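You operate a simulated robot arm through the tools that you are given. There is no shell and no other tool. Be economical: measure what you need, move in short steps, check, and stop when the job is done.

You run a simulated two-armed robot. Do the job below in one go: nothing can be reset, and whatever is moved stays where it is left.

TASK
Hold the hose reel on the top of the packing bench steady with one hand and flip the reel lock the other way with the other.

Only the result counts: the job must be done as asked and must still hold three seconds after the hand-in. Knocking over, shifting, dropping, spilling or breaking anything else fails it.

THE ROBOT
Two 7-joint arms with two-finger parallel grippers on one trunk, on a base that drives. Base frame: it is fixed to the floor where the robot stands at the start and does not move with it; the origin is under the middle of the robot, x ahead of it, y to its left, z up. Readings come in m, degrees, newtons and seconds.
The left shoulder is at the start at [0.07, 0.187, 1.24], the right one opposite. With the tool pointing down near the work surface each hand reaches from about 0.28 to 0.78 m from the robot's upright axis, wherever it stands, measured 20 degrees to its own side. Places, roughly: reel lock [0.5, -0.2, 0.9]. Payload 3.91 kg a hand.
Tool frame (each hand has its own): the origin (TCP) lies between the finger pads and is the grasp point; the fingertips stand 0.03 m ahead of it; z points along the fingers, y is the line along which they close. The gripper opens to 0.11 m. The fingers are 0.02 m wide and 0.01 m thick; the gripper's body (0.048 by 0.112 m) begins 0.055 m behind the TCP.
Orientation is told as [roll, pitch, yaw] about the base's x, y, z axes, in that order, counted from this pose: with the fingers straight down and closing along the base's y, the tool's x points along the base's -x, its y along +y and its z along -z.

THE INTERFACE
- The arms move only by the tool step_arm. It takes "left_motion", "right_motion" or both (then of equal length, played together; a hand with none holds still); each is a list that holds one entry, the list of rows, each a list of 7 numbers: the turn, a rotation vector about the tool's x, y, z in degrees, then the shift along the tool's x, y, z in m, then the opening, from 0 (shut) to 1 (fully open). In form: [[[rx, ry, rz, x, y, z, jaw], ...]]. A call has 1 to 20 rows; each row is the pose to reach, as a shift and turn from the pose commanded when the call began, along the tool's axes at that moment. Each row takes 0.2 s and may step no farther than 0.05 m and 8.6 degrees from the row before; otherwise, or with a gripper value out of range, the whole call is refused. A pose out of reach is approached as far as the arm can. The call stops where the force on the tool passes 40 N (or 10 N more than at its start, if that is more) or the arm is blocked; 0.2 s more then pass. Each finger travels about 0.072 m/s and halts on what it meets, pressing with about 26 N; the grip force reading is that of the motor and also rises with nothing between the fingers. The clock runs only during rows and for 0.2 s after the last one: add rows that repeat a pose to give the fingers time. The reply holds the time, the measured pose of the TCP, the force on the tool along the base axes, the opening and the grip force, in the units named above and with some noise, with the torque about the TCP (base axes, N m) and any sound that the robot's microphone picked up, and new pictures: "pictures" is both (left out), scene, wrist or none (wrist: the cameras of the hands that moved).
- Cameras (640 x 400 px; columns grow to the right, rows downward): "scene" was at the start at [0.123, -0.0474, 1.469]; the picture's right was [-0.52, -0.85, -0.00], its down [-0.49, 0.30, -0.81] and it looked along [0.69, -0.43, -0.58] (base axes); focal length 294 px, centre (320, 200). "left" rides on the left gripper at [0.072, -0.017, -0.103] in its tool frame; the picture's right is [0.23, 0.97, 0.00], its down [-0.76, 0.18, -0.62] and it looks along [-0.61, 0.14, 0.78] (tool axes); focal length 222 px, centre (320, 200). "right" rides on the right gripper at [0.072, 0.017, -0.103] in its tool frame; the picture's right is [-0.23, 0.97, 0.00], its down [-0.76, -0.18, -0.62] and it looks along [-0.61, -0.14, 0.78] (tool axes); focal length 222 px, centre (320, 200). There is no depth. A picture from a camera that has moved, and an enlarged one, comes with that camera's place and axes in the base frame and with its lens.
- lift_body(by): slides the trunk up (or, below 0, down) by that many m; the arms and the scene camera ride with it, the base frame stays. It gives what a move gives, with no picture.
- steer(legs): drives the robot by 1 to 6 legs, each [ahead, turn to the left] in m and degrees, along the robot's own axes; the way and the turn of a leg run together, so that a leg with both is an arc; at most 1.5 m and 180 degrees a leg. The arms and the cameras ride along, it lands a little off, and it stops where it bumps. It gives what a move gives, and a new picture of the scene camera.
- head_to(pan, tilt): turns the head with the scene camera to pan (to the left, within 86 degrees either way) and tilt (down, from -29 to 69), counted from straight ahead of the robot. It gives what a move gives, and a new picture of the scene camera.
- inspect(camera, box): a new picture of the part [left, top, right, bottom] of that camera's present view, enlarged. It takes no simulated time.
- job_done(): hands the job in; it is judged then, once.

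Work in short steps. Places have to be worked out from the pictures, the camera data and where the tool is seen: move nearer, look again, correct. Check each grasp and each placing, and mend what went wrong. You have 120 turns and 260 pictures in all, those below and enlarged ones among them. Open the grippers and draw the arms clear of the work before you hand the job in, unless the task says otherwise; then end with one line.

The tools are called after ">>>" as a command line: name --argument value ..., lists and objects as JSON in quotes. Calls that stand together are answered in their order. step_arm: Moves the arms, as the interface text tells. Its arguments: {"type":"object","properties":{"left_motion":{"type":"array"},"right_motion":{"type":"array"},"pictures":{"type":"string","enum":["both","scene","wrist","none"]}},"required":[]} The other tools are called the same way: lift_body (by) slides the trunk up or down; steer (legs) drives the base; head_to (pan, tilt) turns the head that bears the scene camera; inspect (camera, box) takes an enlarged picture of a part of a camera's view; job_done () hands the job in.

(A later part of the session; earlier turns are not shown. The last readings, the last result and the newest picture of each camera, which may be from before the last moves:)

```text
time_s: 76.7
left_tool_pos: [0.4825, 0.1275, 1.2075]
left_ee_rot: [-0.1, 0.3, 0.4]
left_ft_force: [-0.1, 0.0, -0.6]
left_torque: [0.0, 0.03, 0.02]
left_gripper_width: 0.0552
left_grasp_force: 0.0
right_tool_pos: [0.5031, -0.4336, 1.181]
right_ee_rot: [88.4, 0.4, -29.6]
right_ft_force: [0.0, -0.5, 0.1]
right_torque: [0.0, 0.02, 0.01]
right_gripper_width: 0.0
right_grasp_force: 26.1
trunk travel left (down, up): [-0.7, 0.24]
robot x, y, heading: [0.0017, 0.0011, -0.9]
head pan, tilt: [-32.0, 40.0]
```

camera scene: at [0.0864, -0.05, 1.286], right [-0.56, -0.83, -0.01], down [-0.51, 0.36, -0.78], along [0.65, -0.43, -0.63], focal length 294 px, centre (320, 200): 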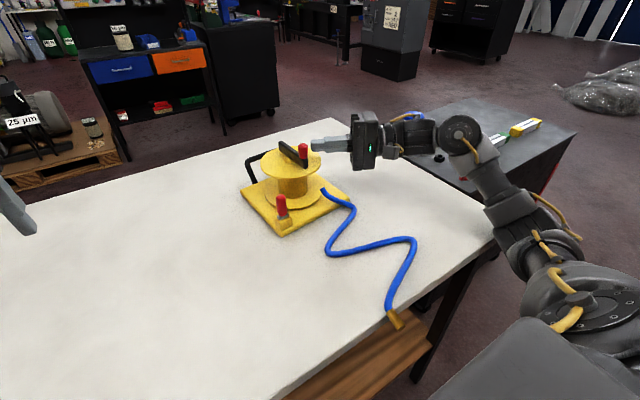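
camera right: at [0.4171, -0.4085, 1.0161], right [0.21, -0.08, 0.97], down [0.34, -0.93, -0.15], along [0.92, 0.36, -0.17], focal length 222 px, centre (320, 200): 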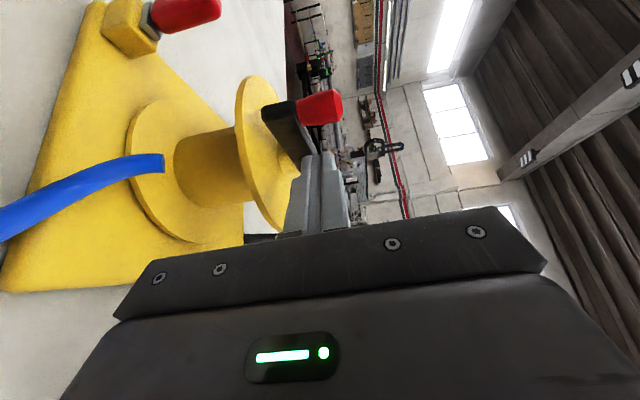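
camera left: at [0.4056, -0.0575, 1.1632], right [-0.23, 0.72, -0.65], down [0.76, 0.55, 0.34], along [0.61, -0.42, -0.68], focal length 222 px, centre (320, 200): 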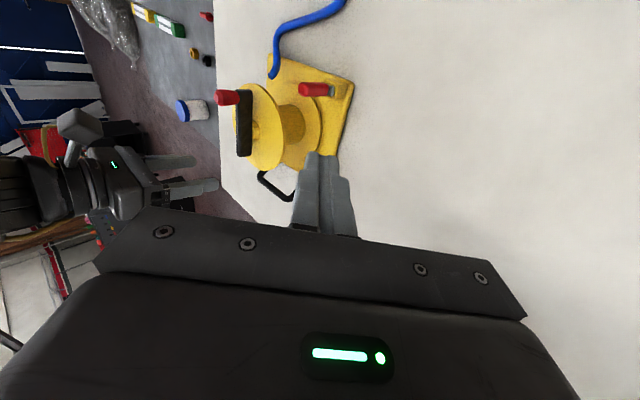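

Heading recovered. I unroll the right hand to vertical (keeping it right of the reel), lowering to about 1.10.

>>> step_arm --right_motion '[[[8, 0, 0, 0, -0.01, 0, 0.2], [16, 0, 0, 0, -0.02, 0, 0.3], [24, 0, 0, 0, -0.03, 0, 0.4], [32, 0, 0, 0, -0.04, 0, 0.4], [40, 0, 0, 0, -0.05, 0, 0.4], [48, 0, 0, 0, -0.06, 0, 0.4], [56, 0, 0, 0, -0.07, 0, 0.4], [64, 0, 0, 0, -0.08, 0, 0.4], [72, 0, 0, 0, -0.08, 0, 0.4], [80, 0, 0, 0, -0.08, 0, 0.4], [88, 0, 0, 0, -0.08, 0, 0.4]]]' --pictures "none"

>>> step_arm --right_motion '[[[0, 0, -8, 0, 0, 0, 0.4], [0, 0, -16, 0, 0.0, 0, 0.4], [0, 0, -24, 0, 0.0, 0, 0.4], [0, 0, -32, 0, 0.0, 0, 0.4], [0, 0, -32, 0, 0, 0, 0.4]]]'

```text
time_s: 79.1
left_tool_pos: [0.4825, 0.1284, 1.2058]
left_ee_rot: [-0.1, 0.4, 0.5]
left_ft_force: [-0.9, 0.5, 0.8]
left_torque: [-0.04, 0.02, 0.02]
left_gripper_width: 0.0549
left_grasp_force: 0.1
right_tool_pos: [0.5013, -0.4338, 1.1006]
right_ee_rot: [0.2, 0.3, -29.6]
right_ft_force: [0.5, 0.1, -0.3]
right_torque: [-0.02, 0.0, -0.02]
right_gripper_width: 0.0441
right_grasp_force: 0.1
trunk travel left (down, up): [-0.7, 0.24]
robot x, y, heading: [-0.0002, -0.0002, -1.3]
head pan, tilt: [-32.0, 40.0]
```

```text
time_s: 80.3
left_tool_pos: [0.4824, 0.1283, 1.2077]
left_ee_rot: [-0.1, 0.4, 0.4]
left_ft_force: [0.6, -0.6, 0.9]
left_torque: [-0.03, -0.01, 0.0]
left_gripper_width: 0.0549
left_grasp_force: 0.0
right_tool_pos: [0.5005, -0.4364, 1.1011]
right_ee_rot: [0.5, 0.2, 2.5]
right_ft_force: [1.0, 0.3, -0.6]
right_torque: [0.0, -0.03, -0.04]
right_gripper_width: 0.0441
right_grasp_force: 0.0
trunk travel left (down, up): [-0.7, 0.24]
robot x, y, heading: [0.0032, -0.0021, -0.8]
head pan, tilt: [-32.0, 40.0]
camera scene: at [0.1185, -0.0484, 1.4122], right [-0.54, -0.84, 0.0], down [-0.54, 0.35, -0.77], along [0.64, -0.42, -0.64], focal length 294 px, centre (320, 200)
camera right: at [0.4272, -0.4231, 1.2063], right [0.18, 0.98, 0.01], down [0.77, -0.15, 0.62], along [0.61, -0.11, -0.78], focal length 222 px, centre (320, 200)
```

scene: 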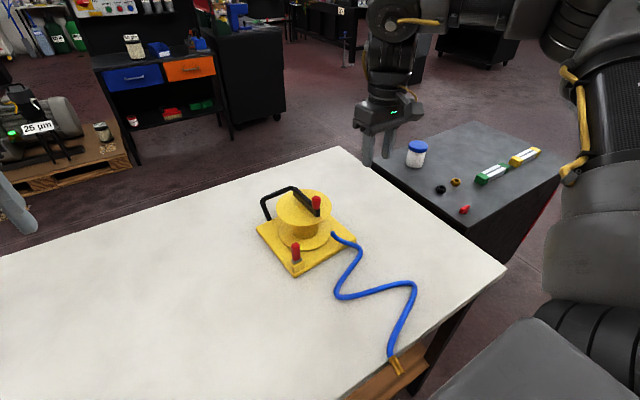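
right: 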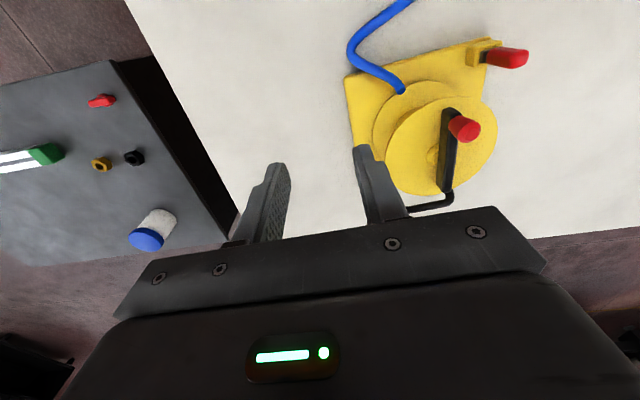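

Vertical pose is fine here. The crank bar runs from (0.516,-0.310) to (0.618,-0.297). I move above its far half at about (0.595,-0.300), away from the knob.

>>> step_arm --right_motion '[[[0, 0, -1, -0.025, 0.03, 0, 0.4], [0, 0, -2, -0.05, 0.06, 0.0, 0.4], [0, 0, -3, -0.075, 0.09, 0.01, 0.4], [0, 0, -4, -0.1, 0.115, 0.02, 0.4], [0, 0, -4.5, -0.1005, 0.132, 0.045, 0.4], [0, 0, -4.5, -0.1005, 0.132, 0.045, 0.4]]]'

```text
time_s: 81.7
left_tool_pos: [0.4813, 0.1289, 1.2079]
left_ee_rot: [-0.1, 0.3, 0.5]
left_ft_force: [0.1, 1.0, -0.6]
left_torque: [0.0, 0.0, 0.02]
left_gripper_width: 0.055
left_grasp_force: 0.0
right_tool_pos: [0.5965, -0.2977, 1.058]
right_ee_rot: [0.5, 0.0, 6.9]
right_ft_force: [0.2, 0.8, -0.5]
right_torque: [-0.03, 0.0, 0.02]
right_gripper_width: 0.0443
right_grasp_force: 0.1
trunk travel left (down, up): [-0.7, 0.24]
robot x, y, heading: [0.0012, -0.0007, -1.0]
head pan, tilt: [-32.0, 40.0]
camera scene: at [0.118, -0.049, 1.4122], right [-0.54, -0.84, 0.0], down [-0.54, 0.35, -0.77], along [0.64, -0.42, -0.64], focal length 294 px, centre (320, 200)
camera right: at [0.5215, -0.2914, 1.1631], right [0.11, 0.99, 0.01], down [0.78, -0.09, 0.62], along [0.62, -0.06, -0.78], focal length 222 px, centre (320, 200)
```

scene: 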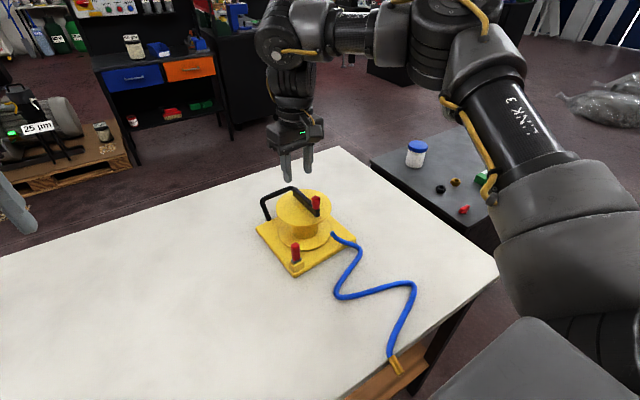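
right: 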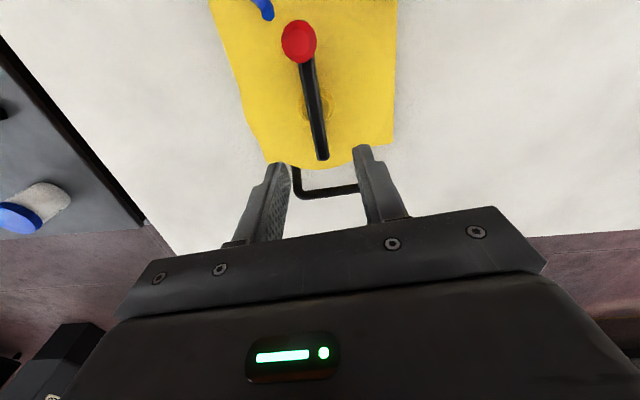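

The bar is centred between the fingers. I descend to z≈0.990 (tips just above the flange), then close.

>>> step_arm --right_motion '[[[0, 0, 0, -0.003, 0, 0.03, 0.4], [0, 0, 0, -0.003, 0, 0.055, 0.4], [0, 0, 0, -0.003, 0, 0.068, 0.4], [0, 0, 0, -0.003, 0, 0.068, 0.2], [0, 0, 0, -0.003, 0, 0.068, 0], [0, 0, 0, -0.003, 0, 0.068, 0], [0, 0, 0, -0.003, 0, 0.068, 0]]]'

```text
time_s: 83.3
left_tool_pos: [0.4823, 0.1284, 1.2072]
left_ee_rot: [-0.1, 0.4, 0.4]
left_ft_force: [1.1, -0.1, -0.4]
left_torque: [-0.01, -0.01, 0.01]
left_gripper_width: 0.0552
left_grasp_force: 0.1
right_tool_pos: [0.5979, -0.2974, 0.9885]
right_ee_rot: [0.5, 0.2, 6.9]
right_ft_force: [-1.1, -0.2, -0.4]
right_torque: [-0.31, -0.2, -0.29]
right_gripper_width: 0.0119
right_grasp_force: 26.3
trunk travel left (down, up): [-0.7, 0.24]
robot x, y, heading: [-0.0024, 0.0013, -1.1]
head pan, tilt: [-32.0, 40.0]
camera scene: at [0.1183, -0.0485, 1.4122], right [-0.54, -0.84, 0.0], down [-0.54, 0.35, -0.77], along [0.64, -0.42, -0.64], focal length 294 px, centre (320, 200)
camera right: at [0.5232, -0.2905, 1.0935], right [0.11, 0.99, 0.01], down [0.78, -0.09, 0.62], along [0.62, -0.06, -0.78], focal length 222 px, centre (320, 200)
```

scene: 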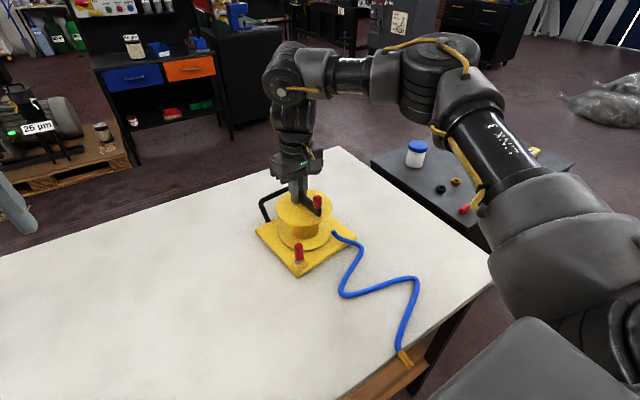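
right: 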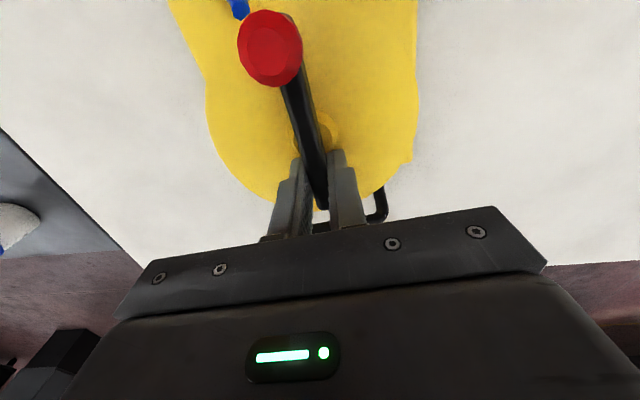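

The bar is gripped (12 mm). The reel follows this grip rigidly, so I use it to slide the reel back to its original place (about -27 mm in x and -28 mm in y).

>>> step_arm --right_motion '[[[0, 0, 0, 0.006, -0.005, 0, 0], [0, 0, 0, 0.012, -0.01, 0, 0], [0, 0, 0, 0.018, -0.015, 0, 0], [0, 0, 0, 0.024, -0.02, 0, 0], [0, 0, 0, 0.03, -0.025, 0, 0], [0, 0, 0, 0.03, -0.025, 0, 0]]]'

>>> inspect --camera "scene" --box '[240, 150, 400, 290]'

```text
time_s: 84.7
left_tool_pos: [0.4834, 0.1275, 1.2068]
left_ee_rot: [-0.1, 0.4, 0.4]
left_ft_force: [-0.5, -0.4, 0.6]
left_torque: [-0.02, 0.03, 0.02]
left_gripper_width: 0.055
left_grasp_force: 0.1
right_tool_pos: [0.5707, -0.3278, 0.9882]
right_ee_rot: [0.5, 0.1, 6.9]
right_ft_force: [0.2, -1.5, 0.1]
right_torque: [-0.3, -0.36, -0.03]
right_gripper_width: 0.0116
right_grasp_force: 25.6
trunk travel left (down, up): [-0.7, 0.24]
robot x, y, heading: [0.0009, -0.0008, -0.9]
head pan, tilt: [-32.0, 40.0]
camera scene: at [0.119, -0.0488, 1.4121], right [-0.54, -0.84, 0.0], down [-0.54, 0.35, -0.77], along [0.64, -0.42, -0.64], focal length 294 px, centre (320, 200)
camera right: at [0.497, -0.3208, 1.094], right [0.11, 0.99, 0.01], down [0.78, -0.09, 0.62], along [0.62, -0.06, -0.78], focal length 222 px, centre (320, 200)
```

scene: 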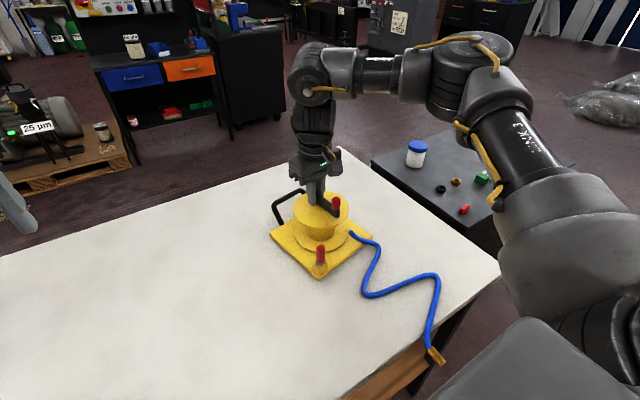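
right: 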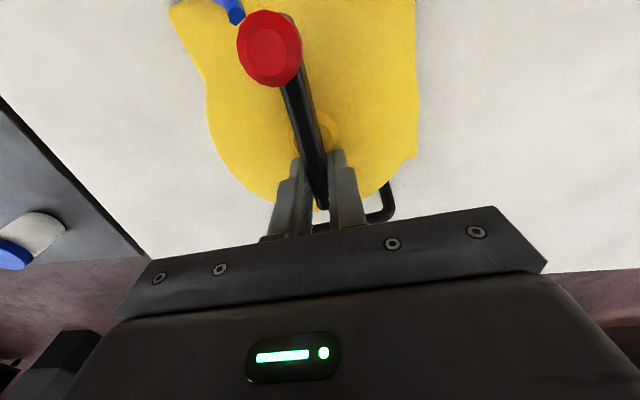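

```text
2.86 times, centred on (320, 220) of scene
camera zoom: at [0.119, -0.0488, 1.4121], right [-0.54, -0.84, 0.0], down [-0.54, 0.35, -0.77], along [0.64, -0.42, -0.64], focal length 840 px, centre (320, 143)
```

zoom: 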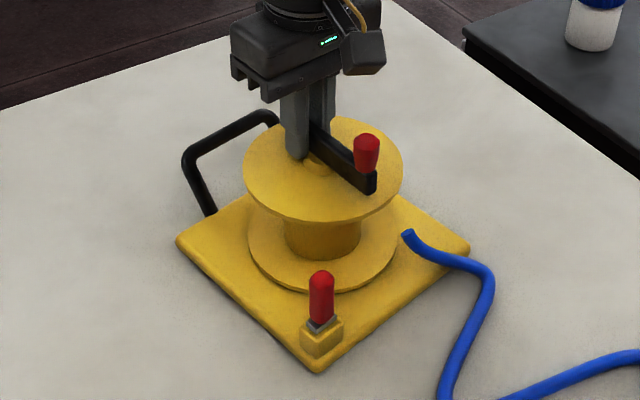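

Centre is back (0.551,-0.337), but the plate is turned about +12° from its original attitude. I turn the hand -12° about the drum axis to undo that.

>>> step_arm --right_motion '[[[0, 0, 3, 0, -0.001, 0, 0], [0, 0, 6, 0, -0.002, 0, 0], [0, 0, 9, 0, -0.003, 0, 0], [0, 0, 12, 0, -0.004, 0, 0], [0, 0, 12, 0, -0.004, 0, 0]]]' --pictures "wrist"

>>> inspect --camera "scene" --box '[240, 150, 400, 290]'

```text
time_s: 85.9
left_tool_pos: [0.4829, 0.1278, 1.2071]
left_ee_rot: [-0.2, 0.5, 0.5]
left_ft_force: [-0.7, -0.1, 0.5]
left_torque: [-0.03, 0.01, -0.02]
left_gripper_width: 0.0551
left_grasp_force: 0.1
right_tool_pos: [0.5729, -0.3309, 0.9882]
right_ee_rot: [0.5, 0.1, -5.2]
right_ft_force: [-0.7, 1.6, 0.5]
right_torque: [-0.37, -0.35, -0.02]
right_gripper_width: 0.012
right_grasp_force: 25.7
trunk travel left (down, up): [-0.7, 0.24]
robot x, y, heading: [-0.0031, -0.001, -1.1]
head pan, tilt: [-32.0, 40.0]
camera right: at [0.5016, -0.3082, 1.0939], right [0.31, 0.95, 0.01], down [0.74, -0.25, 0.62], along [0.59, -0.19, -0.78], focal length 222 px, centre (320, 200)
```

right: 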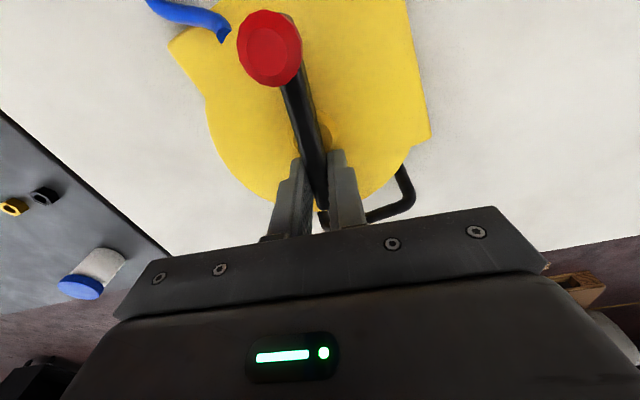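

```text
2.86 times, centred on (320, 220) of scene
camera zoom: at [0.1183, -0.0482, 1.4122], right [-0.54, -0.84, 0.0], down [-0.54, 0.35, -0.77], along [0.64, -0.42, -0.64], focal length 840 px, centre (320, 143)
```

zoom: 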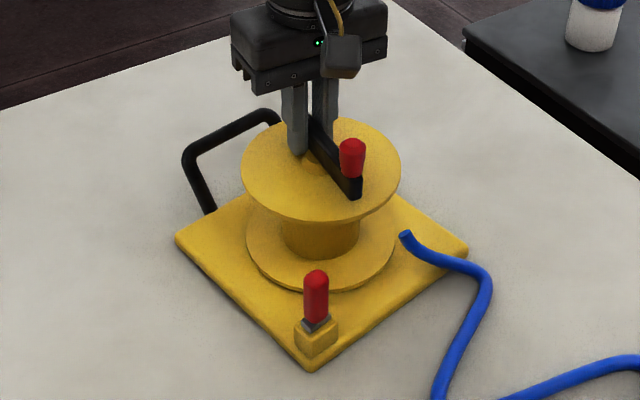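

The drum turns relative to the base (so it's free), and the plate moved only a little. I leave the yaw for now and press down gently with the right hand to build holding force.

>>> step_arm --right_motion '[[[0, 0, 0, 0, 0, 0.003, 0], [0, 0, 0, 0, 0, 0.006, 0], [0, 0, 0, 0, 0, 0.009, 0], [0, 0, 0, 0, 0, 0.009, 0]]]' --pictures "none"

```text
time_s: 87.0
left_tool_pos: [0.4794, 0.1295, 1.2078]
left_ee_rot: [-0.2, 0.3, 0.3]
left_ft_force: [-0.4, -0.5, 0.1]
left_torque: [0.01, 0.04, -0.01]
left_gripper_width: 0.0552
left_grasp_force: 0.0
right_tool_pos: [0.5727, -0.3294, 0.9839]
right_ee_rot: [0.5, -0.3, -5.2]
right_ft_force: [-4.1, 0.7, 14.5]
right_torque: [-0.61, 1.17, -0.04]
right_gripper_width: 0.0116
right_grasp_force: 26.1
trunk travel left (down, up): [-0.7, 0.24]
robot x, y, heading: [-0.0002, -0.0016, -1.0]
head pan, tilt: [-32.0, 40.0]
stopped in row 4 (right hand): the force on the tool passed its limit (the readings are from after the stop); the commanded pose is now the measured one
```

A steady ~14 N downforce with the crank gripped. Now I bring the left hand over, rolled 42° as before, to a standoff at (0.488,-0.12,1.03).

>>> step_arm --left_motion '[[[5.2, 0, 0, -0.001, -0.032, 0.022, 0.3], [10.5, 0, 0, -0.002, -0.064, 0.044, 0.1], [15.7, 0, 0, -0.003, -0.096, 0.067, 0], [21, 0, 0, -0.004, -0.128, 0.089, 0], [26.2, 0, 0, -0.005, -0.16, 0.111, 0], [31.5, 0, 0, -0.006, -0.19, 0.133, 0], [36.7, 0, 0, -0.007, -0.22, 0.156, 0], [42, 0, 0, -0.009, -0.25, 0.178, 0], [42, 0, 0, -0.009, -0.25, 0.178, 0]]]'

```text
time_s: 89.0
left_tool_pos: [0.4904, -0.1223, 1.0312]
left_ee_rot: [-42.3, 0.2, 0.4]
left_ft_force: [-0.2, 0.5, 0.4]
left_torque: [0.01, 0.03, -0.03]
left_gripper_width: 0.0
left_grasp_force: 25.9
right_tool_pos: [0.5725, -0.3304, 0.9846]
right_ee_rot: [0.5, -0.3, -5.3]
right_ft_force: [2.8, -3.1, 27.7]
right_torque: [-0.54, 0.78, 0.01]
right_gripper_width: 0.0118
right_grasp_force: 26.1
trunk travel left (down, up): [-0.7, 0.24]
robot x, y, heading: [0.0038, 0.0016, -0.7]
head pan, tilt: [-32.0, 40.0]
camera scene: at [0.1156, -0.0469, 1.4126], right [-0.54, -0.84, 0.0], down [-0.54, 0.35, -0.77], along [0.64, -0.42, -0.64], focal length 294 px, centre (320, 200)
camera left: at [0.4174, -0.0666, 1.1202], right [-0.23, 0.72, -0.65], down [0.76, 0.56, 0.34], along [0.61, -0.42, -0.68], focal length 222 px, centre (320, 200)
```

scene: 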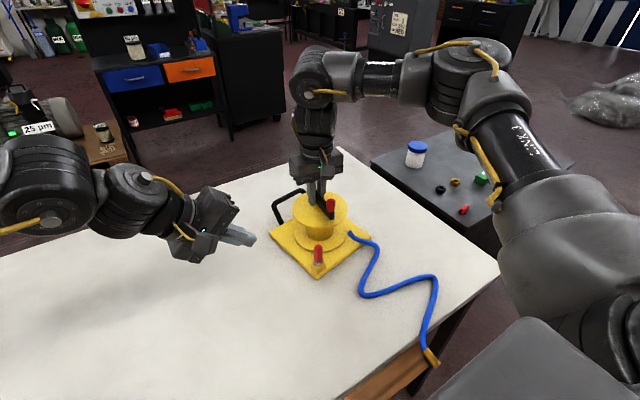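
left: 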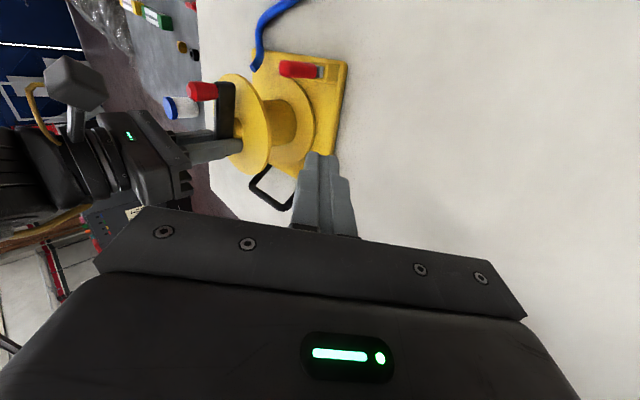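

Right hand presses with ~28 N. I slide the left fingers in on the +x side of the lever (lever at about (0.460,-0.262)), aiming the tip at (0.490,-0.270,0.930).

>>> step_arm --left_motion '[[[0, 0, 0, 0, -0.011, 0.036, 0], [0, 0, 0, 0, -0.021, 0.072, 0], [0, 0, 0, 0, -0.032, 0.108, 0], [0, 0, 0, 0, -0.0422, 0.1443, 0], [0, 0, 0, 0, -0.0422, 0.1443, 0]]]'

>>> inspect --camera "scene" --box '[240, 170, 400, 290]'

>>> inspect --camera "left" --box '[180, 80, 440, 240]'

```text
time_s: 90.2
left_tool_pos: [0.4896, -0.251, 0.9499]
left_ee_rot: [-42.2, 0.2, 0.4]
left_ft_force: [0.5, 0.4, 0.2]
left_torque: [0.01, -0.03, 0.02]
left_gripper_width: 0.0
left_grasp_force: 26.1
right_tool_pos: [0.5714, -0.3297, 0.984]
right_ee_rot: [0.4, -0.4, -5.2]
right_ft_force: [4.3, -2.5, 30.3]
right_torque: [-0.86, 0.13, 0.07]
right_gripper_width: 0.0119
right_grasp_force: 26.2
trunk travel left (down, up): [-0.7, 0.24]
robot x, y, heading: [-0.0035, -0.0031, -0.8]
head pan, tilt: [-32.0, 40.0]
camera scene: at [0.1155, -0.0466, 1.4126], right [-0.54, -0.84, 0.0], down [-0.54, 0.35, -0.77], along [0.64, -0.42, -0.64], focal length 294 px, centre (320, 200)
camera left: at [0.4185, -0.1955, 1.0399], right [-0.23, 0.72, -0.65], down [0.76, 0.56, 0.34], along [0.61, -0.42, -0.68], focal length 222 px, centre (320, 200)
```

scene: 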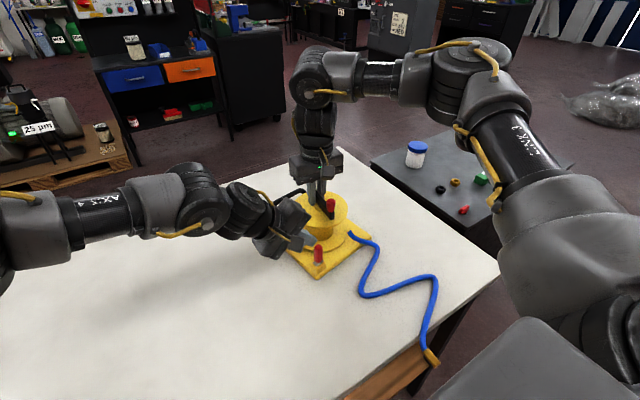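
left: 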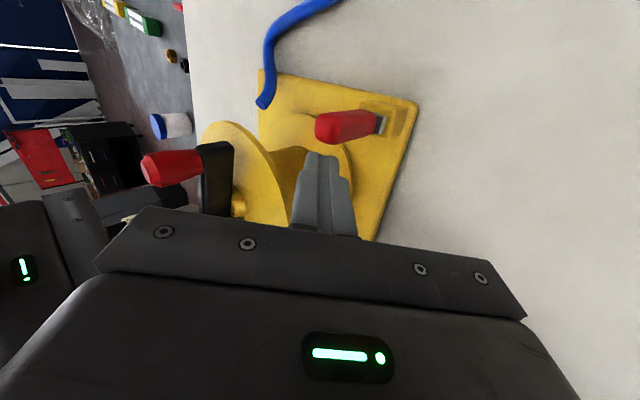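

```text
3.33 times, centred on (320, 230) of scene
camera zoom: at [0.1155, -0.0466, 1.4126], right [-0.54, -0.84, 0.0], down [-0.54, 0.35, -0.77], along [0.64, -0.42, -0.64], focal length 980 px, centre (320, 100)
```

zoom: 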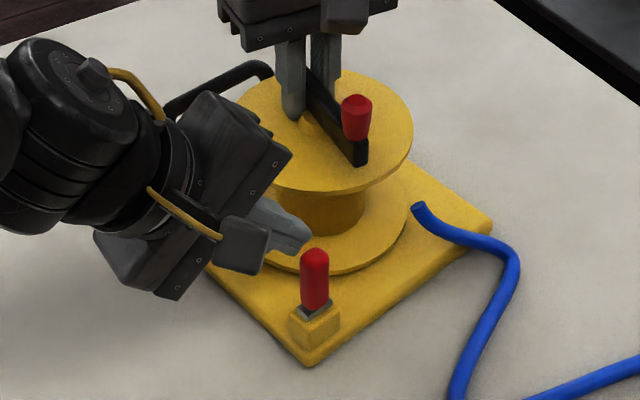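

```text
2.46 times, centred on (310, 160) of left
camera zoom: at [0.4185, -0.1955, 1.0399], right [-0.23, 0.72, -0.65], down [0.76, 0.56, 0.34], along [0.61, -0.42, -0.68], focal length 547 px, centre (345, 298)
```

zoom: 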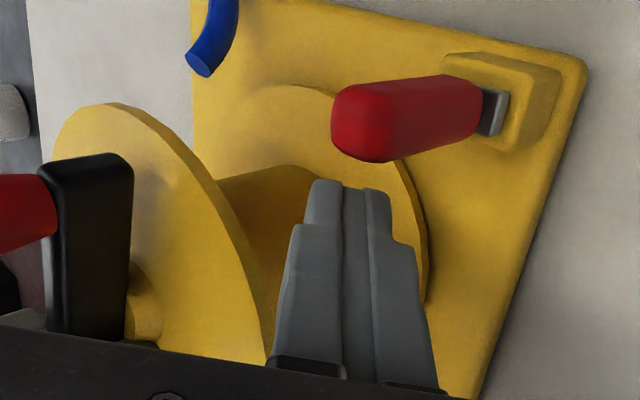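

The fingertip is right behind the lever's upper part on its +x side. I push -x by 30 mm in 5 mm steps.

>>> step_arm --left_motion '[[[0, 0, 0, 0.005, 0, 0, 0], [0, 0, 0, 0.01, 0, 0, 0], [0, 0, 0, 0.015, 0, 0, 0], [0, 0, 0, 0.02, 0, 0, 0], [0, 0, 0, 0.025, 0, 0, 0]]]'

>>> inspect --camera "scene" --box '[240, 170, 400, 290]'

>>> inspect --camera "left" --box '[180, 80, 440, 240]'

```text
time_s: 91.4
left_tool_pos: [0.4663, -0.2504, 0.952]
left_ee_rot: [-42.2, 0.3, 0.4]
left_ft_force: [-0.1, 0.8, -0.8]
left_torque: [0.01, -0.04, 0.0]
left_gripper_width: 0.0
left_grasp_force: 26.4
right_tool_pos: [0.5716, -0.3305, 0.9835]
right_ee_rot: [0.5, -0.5, -5.3]
right_ft_force: [3.5, -2.9, 29.0]
right_torque: [-0.67, -0.05, 0.02]
right_gripper_width: 0.0119
right_grasp_force: 26.0
trunk travel left (down, up): [-0.7, 0.24]
robot x, y, heading: [-0.0034, -0.0005, -1.0]
head pan, tilt: [-32.0, 40.0]
camera scene: at [0.1156, -0.0469, 1.4126], right [-0.54, -0.84, 0.0], down [-0.54, 0.35, -0.77], along [0.64, -0.42, -0.64], focal length 294 px, centre (320, 200)
camera left: at [0.3933, -0.1944, 1.0413], right [-0.23, 0.72, -0.65], down [0.76, 0.56, 0.34], along [0.61, -0.42, -0.68], focal length 222 px, centre (320, 200)
```

scene: 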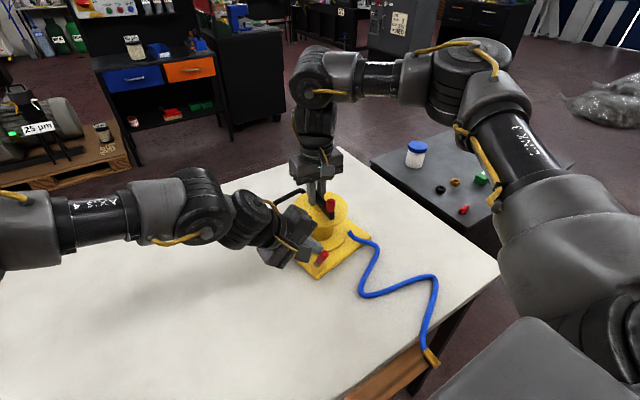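
left: 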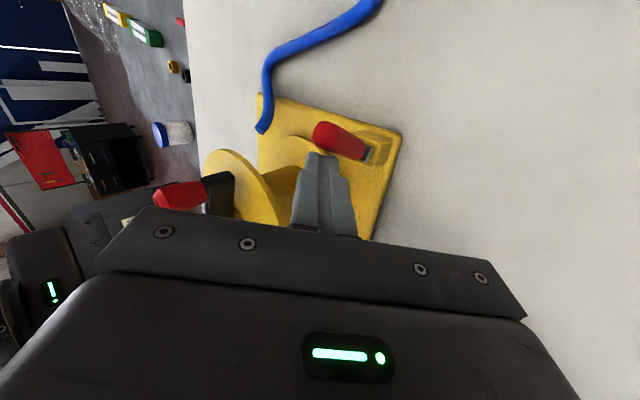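

```text
3.33 times, centred on (320, 230) of scene
camera zoom: at [0.1156, -0.0469, 1.4126], right [-0.54, -0.84, 0.0], down [-0.54, 0.35, -0.77], along [0.64, -0.42, -0.64], focal length 980 px, centre (320, 100)
```

zoom: 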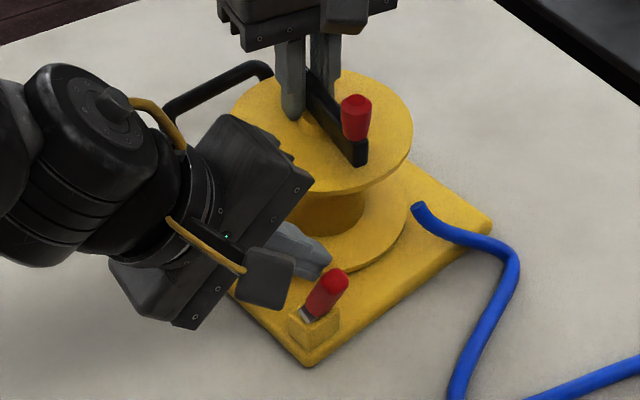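

```text
2.46 times, centred on (310, 160) of left
camera zoom: at [0.3933, -0.1944, 1.0413], right [-0.23, 0.72, -0.65], down [0.76, 0.56, 0.34], along [0.61, -0.42, -0.68], focal length 547 px, centre (345, 298)
```

zoom: 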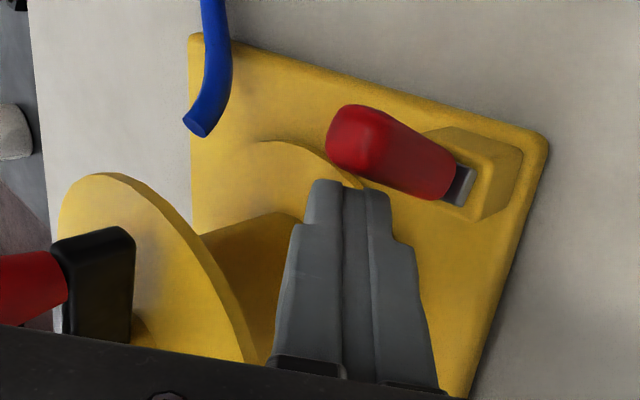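

The lever swings towards -x with almost no force, already tilted about 35°, and the reel stays put. I continue -x while lowering a little to follow it over.

>>> step_arm --left_motion '[[[0, 0, 0, 0.005, 0.002, 0.002, 0], [0, 0, 0, 0.01, 0.004, 0.0045, 0], [0, 0, 0, 0.015, 0.006, 0.0067, 0], [0, 0, 0, 0.02, 0.008, 0.009, 0], [0, 0, 0, 0.025, 0.01, 0.011, 0], [0, 0, 0, 0.03, 0.012, 0.0134, 0]]]'

>>> inspect --camera "scene" --box '[240, 170, 400, 290]'

>>> inspect --camera "left" --box '[180, 80, 440, 240]'

```text
time_s: 92.6
left_tool_pos: [0.4483, -0.2517, 0.9438]
left_ee_rot: [-43.0, -0.4, 1.2]
left_ft_force: [1.7, 4.4, 11.6]
left_torque: [-0.06, 0.07, -0.1]
left_gripper_width: 0.0003
left_grasp_force: 26.2
right_tool_pos: [0.569, -0.3291, 0.9849]
right_ee_rot: [0.4, 0.0, -5.0]
right_ft_force: [-6.9, -0.1, 12.6]
right_torque: [-0.76, 0.39, 0.04]
right_gripper_width: 0.0119
right_grasp_force: 26.4
trunk travel left (down, up): [-0.7, 0.24]
robot x, y, heading: [-0.0021, -0.0008, -0.8]
head pan, tilt: [-32.0, 40.0]
stopped in row 6 (left hand): the force on the tool passed its limit (the readings are from after the stop); the commanded pose is now the measured one
camera scene: at [0.115, -0.0458, 1.4122], right [-0.54, -0.84, 0.0], down [-0.54, 0.35, -0.77], along [0.64, -0.42, -0.64], focal length 294 px, centre (320, 200)
camera left: at [0.3735, -0.1945, 1.0311], right [-0.24, 0.71, -0.67], down [0.75, 0.57, 0.34], along [0.62, -0.42, -0.66], focal length 222 px, centre (320, 200)
```

scene: 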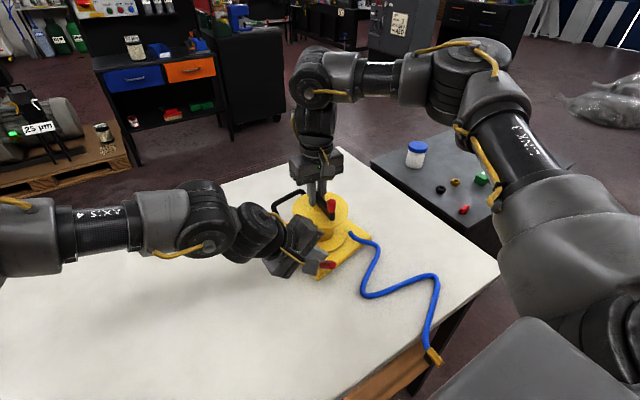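
left: 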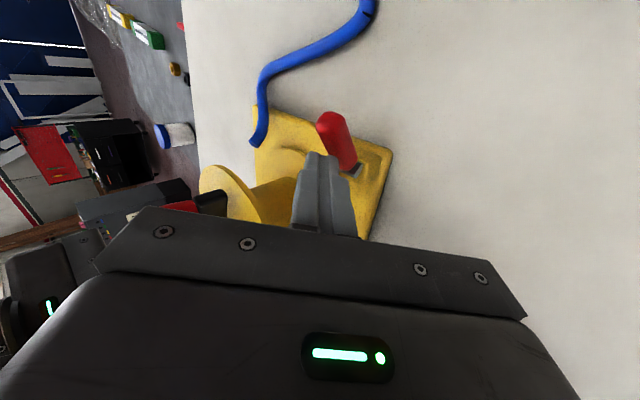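

```text
3.33 times, centred on (320, 230) of scene
camera zoom: at [0.115, -0.0458, 1.4122], right [-0.54, -0.84, 0.0], down [-0.54, 0.35, -0.77], along [0.64, -0.42, -0.64], focal length 980 px, centre (320, 100)
```

zoom: 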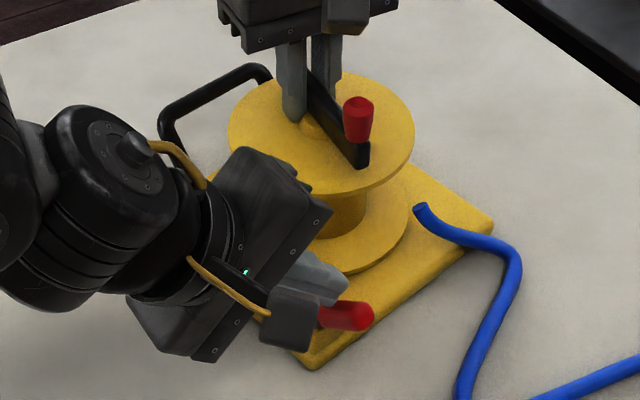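

```text
2.46 times, centred on (310, 160) of left
camera zoom: at [0.3735, -0.1945, 1.0311], right [-0.24, 0.71, -0.67], down [0.75, 0.57, 0.34], along [0.62, -0.42, -0.66], focal length 547 px, centre (345, 298)
```

zoom: 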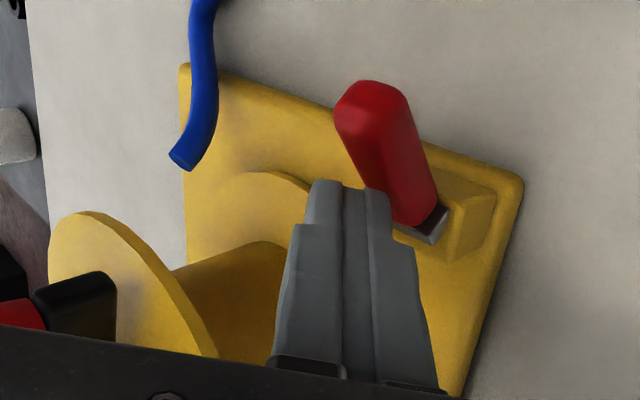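

The lever now leans far over toward the near side and met firm resistance (likely its end stop). I retreat the left hand up and away and look at where the lever stays.

>>> step_arm --left_motion '[[[0, 0, 0, -0.004, -0.008, -0.009, 0], [0, 0, 0, -0.004, 0.0, -0.035, 0], [0, 0, 0, -0.004, 0.0, -0.07, 0], [0, 0, 0, -0.004, 0.0, -0.1, 0], [0, 0, 0, -0.004, 0.0, -0.13, 0]]]'

>>> inspect --camera "scene" --box '[240, 170, 400, 290]'

>>> inspect --camera "left" --box '[200, 40, 400, 160]'

```text
time_s: 93.8
left_tool_pos: [0.4474, -0.1607, 1.0378]
left_ee_rot: [-42.9, -0.4, 1.1]
left_ft_force: [-0.2, 0.3, -0.9]
left_torque: [0.02, -0.02, 0.01]
left_gripper_width: 0.0
left_grasp_force: 26.7
right_tool_pos: [0.5702, -0.3289, 0.9841]
right_ee_rot: [0.4, -0.1, -5.1]
right_ft_force: [-4.8, 2.7, 23.3]
right_torque: [-0.78, 0.18, -0.08]
right_gripper_width: 0.0119
right_grasp_force: 25.9
trunk travel left (down, up): [-0.7, 0.24]
robot x, y, heading: [-0.001, 0.0002, -1.0]
head pan, tilt: [-32.0, 40.0]
camera scene: at [0.1149, -0.0458, 1.4127], right [-0.54, -0.84, 0.0], down [-0.54, 0.35, -0.77], along [0.64, -0.42, -0.64], focal length 294 px, centre (320, 200)
camera left: at [0.3742, -0.1059, 1.1247], right [-0.24, 0.71, -0.66], down [0.75, 0.57, 0.34], along [0.62, -0.42, -0.67], focal length 222 px, centre (320, 200)
```

scene: 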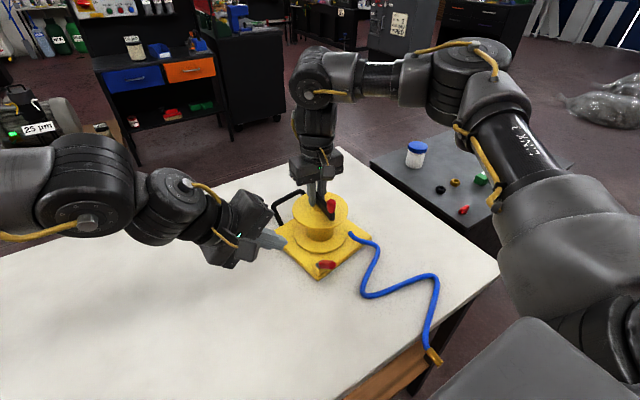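
left: 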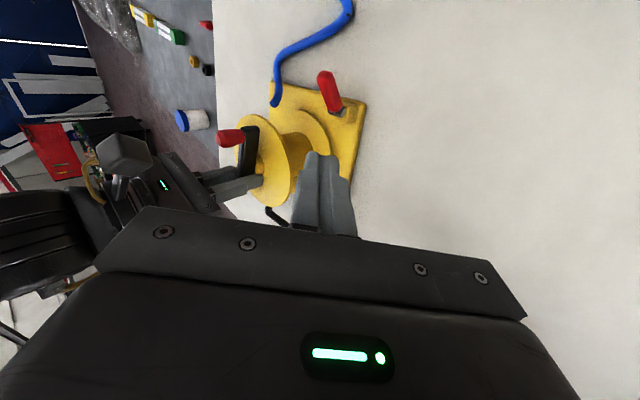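

```text
3.33 times, centred on (320, 230) of scene
camera zoom: at [0.1149, -0.0458, 1.4127], right [-0.54, -0.84, 0.0], down [-0.54, 0.35, -0.77], along [0.64, -0.42, -0.64], focal length 980 px, centre (320, 100)
```

zoom: 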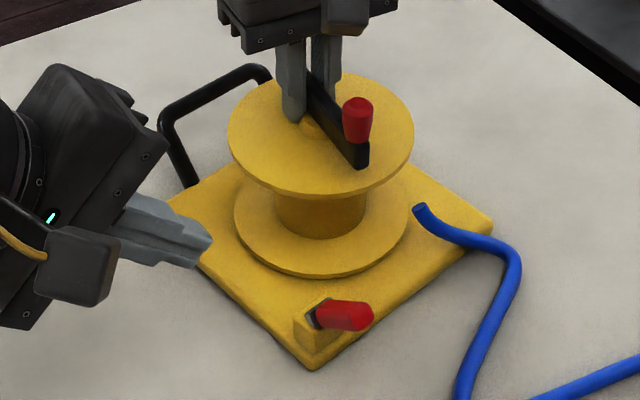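

```text
3.20 times, centred on (300, 100) of left
camera zoom: at [0.3742, -0.1059, 1.1247], right [-0.24, 0.71, -0.66], down [0.75, 0.57, 0.34], along [0.62, -0.42, -0.67], focal length 711 px, centre (384, 520)
```

zoom: 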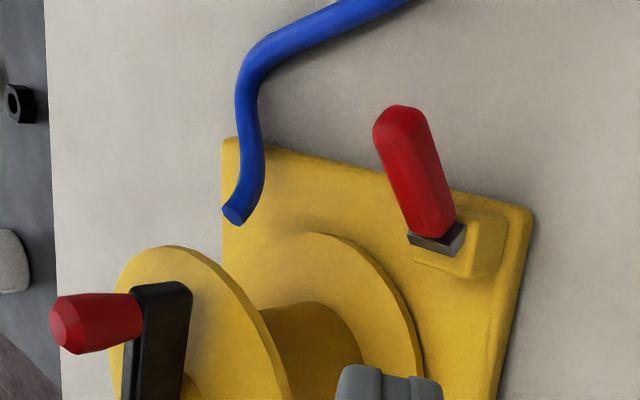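

The lever stays over: tip at about (0.420,-0.284,0.91), base (0.455,-0.267,0.888), i.e. tilted ~60° from upright toward the near side. To make sure that's the end stop, I press lightly down on its tip.

>>> step_arm --left_motion '[[[0, 0, 0, 0.005, -0.006, 0.032, 0], [0, 0, 0, 0.01, -0.012, 0.064, 0], [0, 0, 0, 0.0174, -0.018, 0.096, 0], [0, 0, 0, 0.0174, -0.0233, 0.1256, 0], [0, 0, 0, 0.0174, -0.0206, 0.1286, 0], [0, 0, 0, 0.0174, -0.0179, 0.1316, 0], [0, 0, 0, 0.0174, -0.0152, 0.1346, 0], [0, 0, 0, 0.0174, -0.0126, 0.1376, 0], [0, 0, 0, 0.0174, -0.01, 0.1405, 0]]]'

>>> inspect --camera "scene" --box '[240, 170, 400, 290]'

```text
time_s: 95.6
left_tool_pos: [0.4363, -0.2688, 0.9525]
left_ee_rot: [-43.6, -0.5, 1.4]
left_ft_force: [3.8, -2.6, 7.3]
left_torque: [-0.11, -0.02, 0.07]
left_gripper_width: 0.0001
left_grasp_force: 26.2
right_tool_pos: [0.5702, -0.3295, 0.9843]
right_ee_rot: [0.5, 0.0, -5.0]
right_ft_force: [-8.8, 3.0, 17.7]
right_torque: [-0.77, 0.96, -0.06]
right_gripper_width: 0.0118
right_grasp_force: 26.2
trunk travel left (down, up): [-0.7, 0.24]
robot x, y, heading: [-0.0018, 0.0016, -1.2]
head pan, tilt: [-32.0, 40.0]
stopped in row 8 (left hand): the force on the tool passed its limit (the readings are from after the stop); the commanded pose is now the measured one
camera scene: at [0.1153, -0.0467, 1.4121], right [-0.54, -0.84, 0.0], down [-0.54, 0.35, -0.77], along [0.64, -0.42, -0.64], focal length 294 px, centre (320, 200)
camera left: at [0.362, -0.2116, 1.0382], right [-0.24, 0.7, -0.68], down [0.74, 0.58, 0.33], along [0.62, -0.42, -0.66], focal length 222 px, centre (320, 200)
```

scene: 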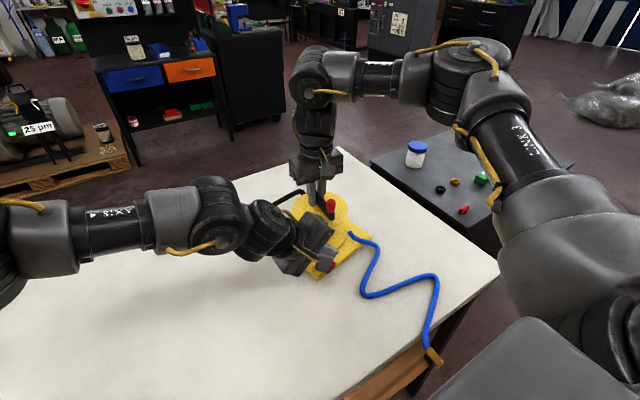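
left: 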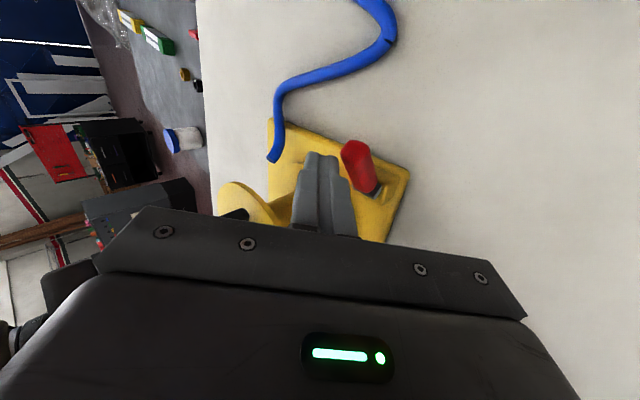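

```text
3.33 times, centred on (320, 230) of scene
camera zoom: at [0.1153, -0.0467, 1.4121], right [-0.54, -0.84, 0.0], down [-0.54, 0.35, -0.77], along [0.64, -0.42, -0.64], focal length 980 px, centre (320, 100)
```

zoom: 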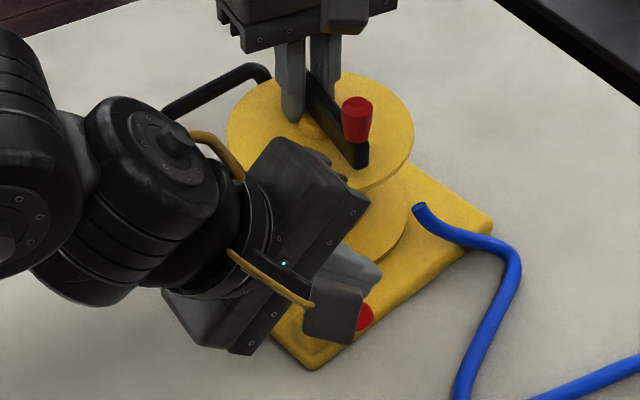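

Over 40 N without any further motion: the lever is at its end stop, so the flip is complete. I retract the left hand well clear.

>>> step_arm --left_motion '[[[0, 0, 0, -0.002, 0.0, -0.02, 0], [0, 0, 0, -0.002, 0.0, -0.06, 0], [0, 0, 0, -0.002, 0.01, -0.1, 0], [0, 0, 0, -0.002, 0.03, -0.14, 0], [0, 0, 0, -0.002, 0.05, -0.18, 0], [0, 0, 0, -0.002, 0.08, -0.22, 0], [0, 0, 0, -0.002, 0.1, -0.25, 0]]]'

>>> inspect --camera "scene" --box '[240, 150, 400, 290]'

```text
time_s: 97.2
left_tool_pos: [0.4322, -0.0226, 1.0601]
left_ee_rot: [-43.7, -0.5, 1.3]
left_ft_force: [-0.5, 0.2, -0.2]
left_torque: [0.02, 0.01, 0.0]
left_gripper_width: 0.0
left_grasp_force: 25.6
right_tool_pos: [0.5742, -0.3295, 0.9847]
right_ee_rot: [0.3, -0.2, -5.0]
right_ft_force: [5.9, -1.6, 31.8]
right_torque: [-1.06, -0.65, -0.02]
right_gripper_width: 0.0118
right_grasp_force: 25.5
trunk travel left (down, up): [-0.7, 0.24]
robot x, y, heading: [-0.002, 0.0, -1.0]
head pan, tilt: [-32.0, 40.0]
camera scene: at [0.1164, -0.0457, 1.4126], right [-0.54, -0.84, 0.0], down [-0.54, 0.35, -0.77], along [0.64, -0.42, -0.64], focal length 294 px, centre (320, 200)
camera left: at [0.3579, 0.0349, 1.1473], right [-0.24, 0.7, -0.67], down [0.75, 0.58, 0.34], along [0.62, -0.42, -0.66], focal length 222 px, centre (320, 200)
```

scene: 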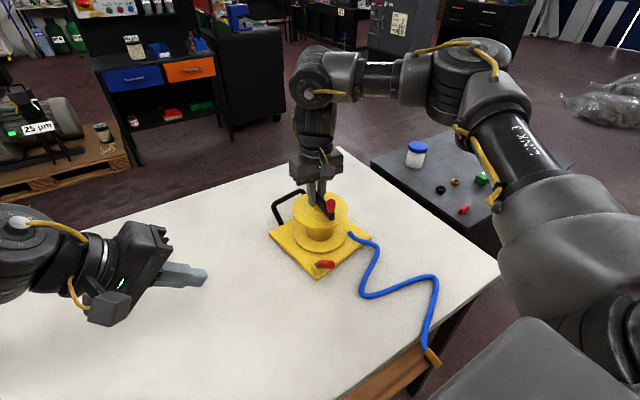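
left: 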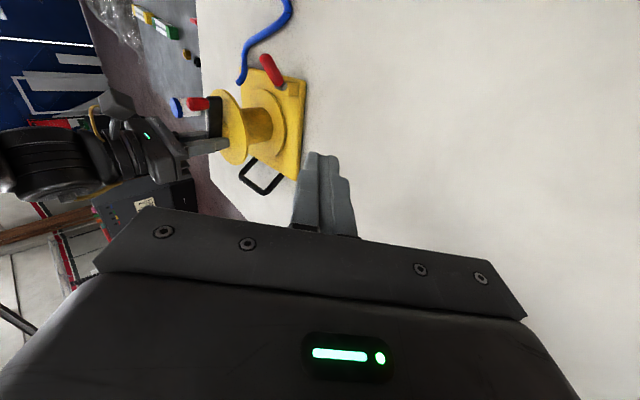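

```text
2.86 times, centred on (320, 220) of scene
camera zoom: at [0.1164, -0.0457, 1.4126], right [-0.54, -0.84, 0.0], down [-0.54, 0.35, -0.77], along [0.64, -0.42, -0.64], focal length 840 px, centre (320, 143)
```

zoom: 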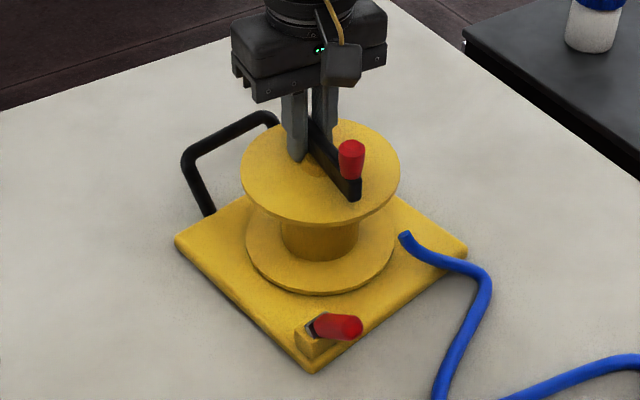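

The lever rests flipped. While still holding the crank, I relax the downforce and try turning -10° about the drum axis, in case the reel is now locked and its original attitude can be restored.

>>> step_arm --right_motion '[[[0, 0, 0, 0, 0, -0.002, 0], [0, 0, 0, 0, 0, -0.004, 0], [0, 0, 3, 0, -0.001, -0.004, 0], [0, 0, 6, 0, -0.002, -0.004, 0], [0, 0, 9, 0, -0.003, -0.004, 0], [0, 0, 9, 0, -0.003, -0.004, 0]]]' --pictures "none"

>>> inspect --camera "scene" --box '[240, 150, 400, 290]'

```text
time_s: 98.6
left_tool_pos: [0.4344, -0.0262, 1.0589]
left_ee_rot: [-43.4, -0.3, 1.2]
left_ft_force: [0.0, 0.4, 0.9]
left_torque: [-0.03, -0.02, -0.02]
left_gripper_width: 0.0
left_grasp_force: 25.9
right_tool_pos: [0.5717, -0.3333, 0.9837]
right_ee_rot: [0.5, 0.4, -14.0]
right_ft_force: [-1.6, -0.6, 0.6]
right_torque: [-0.29, 0.7, -0.01]
right_gripper_width: 0.0117
right_grasp_force: 25.3
trunk travel left (down, up): [-0.7, 0.24]
robot x, y, heading: [-0.0026, -0.0011, -0.9]
head pan, tilt: [-32.0, 40.0]
```

```text
2.86 times, centred on (320, 220) of scene
camera zoom: at [0.119, -0.0488, 1.412], right [-0.54, -0.84, 0.0], down [-0.54, 0.35, -0.77], along [0.64, -0.42, -0.64], focal length 840 px, centre (320, 143)
```

zoom: 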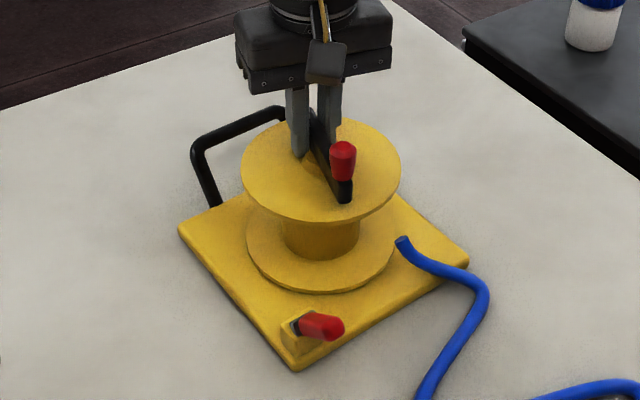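

Now the base follows the drum, so the lock has indeed engaged. The plate is back to within about 5–6° of its original attitude, so I turn 5.5° more.

>>> step_arm --right_motion '[[[0, 0, 2, 0, -0.0007, 0, 0], [0, 0, 4, 0, -0.0014, 0, 0], [0, 0, 5.5, 0, -0.002, 0, 0], [0, 0, 5.5, 0, -0.002, 0, 0]]]' --pictures "none"

>>> inspect --camera "scene" --box '[240, 150, 400, 290]'

```text
time_s: 99.6
left_tool_pos: [0.4347, -0.025, 1.0598]
left_ee_rot: [-43.4, -0.4, 1.4]
left_ft_force: [-0.7, 0.2, 0.1]
left_torque: [0.01, 0.01, 0.01]
left_gripper_width: 0.0
left_grasp_force: 26.1
right_tool_pos: [0.574, -0.3354, 0.9859]
right_ee_rot: [0.5, 0.2, -19.4]
right_ft_force: [0.3, 0.6, 0.4]
right_torque: [-0.27, 0.13, -0.01]
right_gripper_width: 0.0122
right_grasp_force: 26.0
trunk travel left (down, up): [-0.7, 0.24]
robot x, y, heading: [0.001, 0.0003, -1.0]
head pan, tilt: [-32.0, 40.0]
```

```text
2.86 times, centred on (320, 220) of scene
camera zoom: at [0.1197, -0.0489, 1.4121], right [-0.54, -0.84, 0.0], down [-0.54, 0.35, -0.77], along [0.64, -0.42, -0.64], focal length 840 px, centre (320, 143)
```

zoom: 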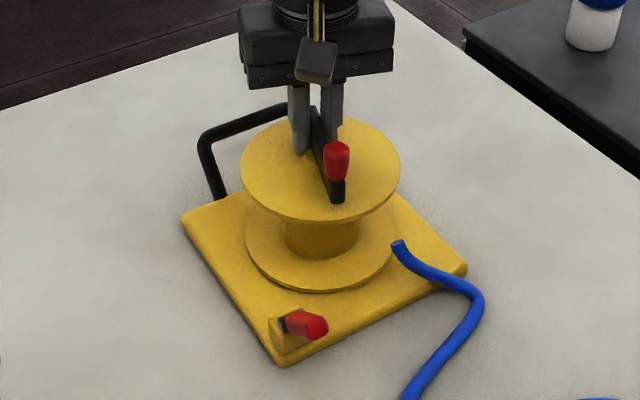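

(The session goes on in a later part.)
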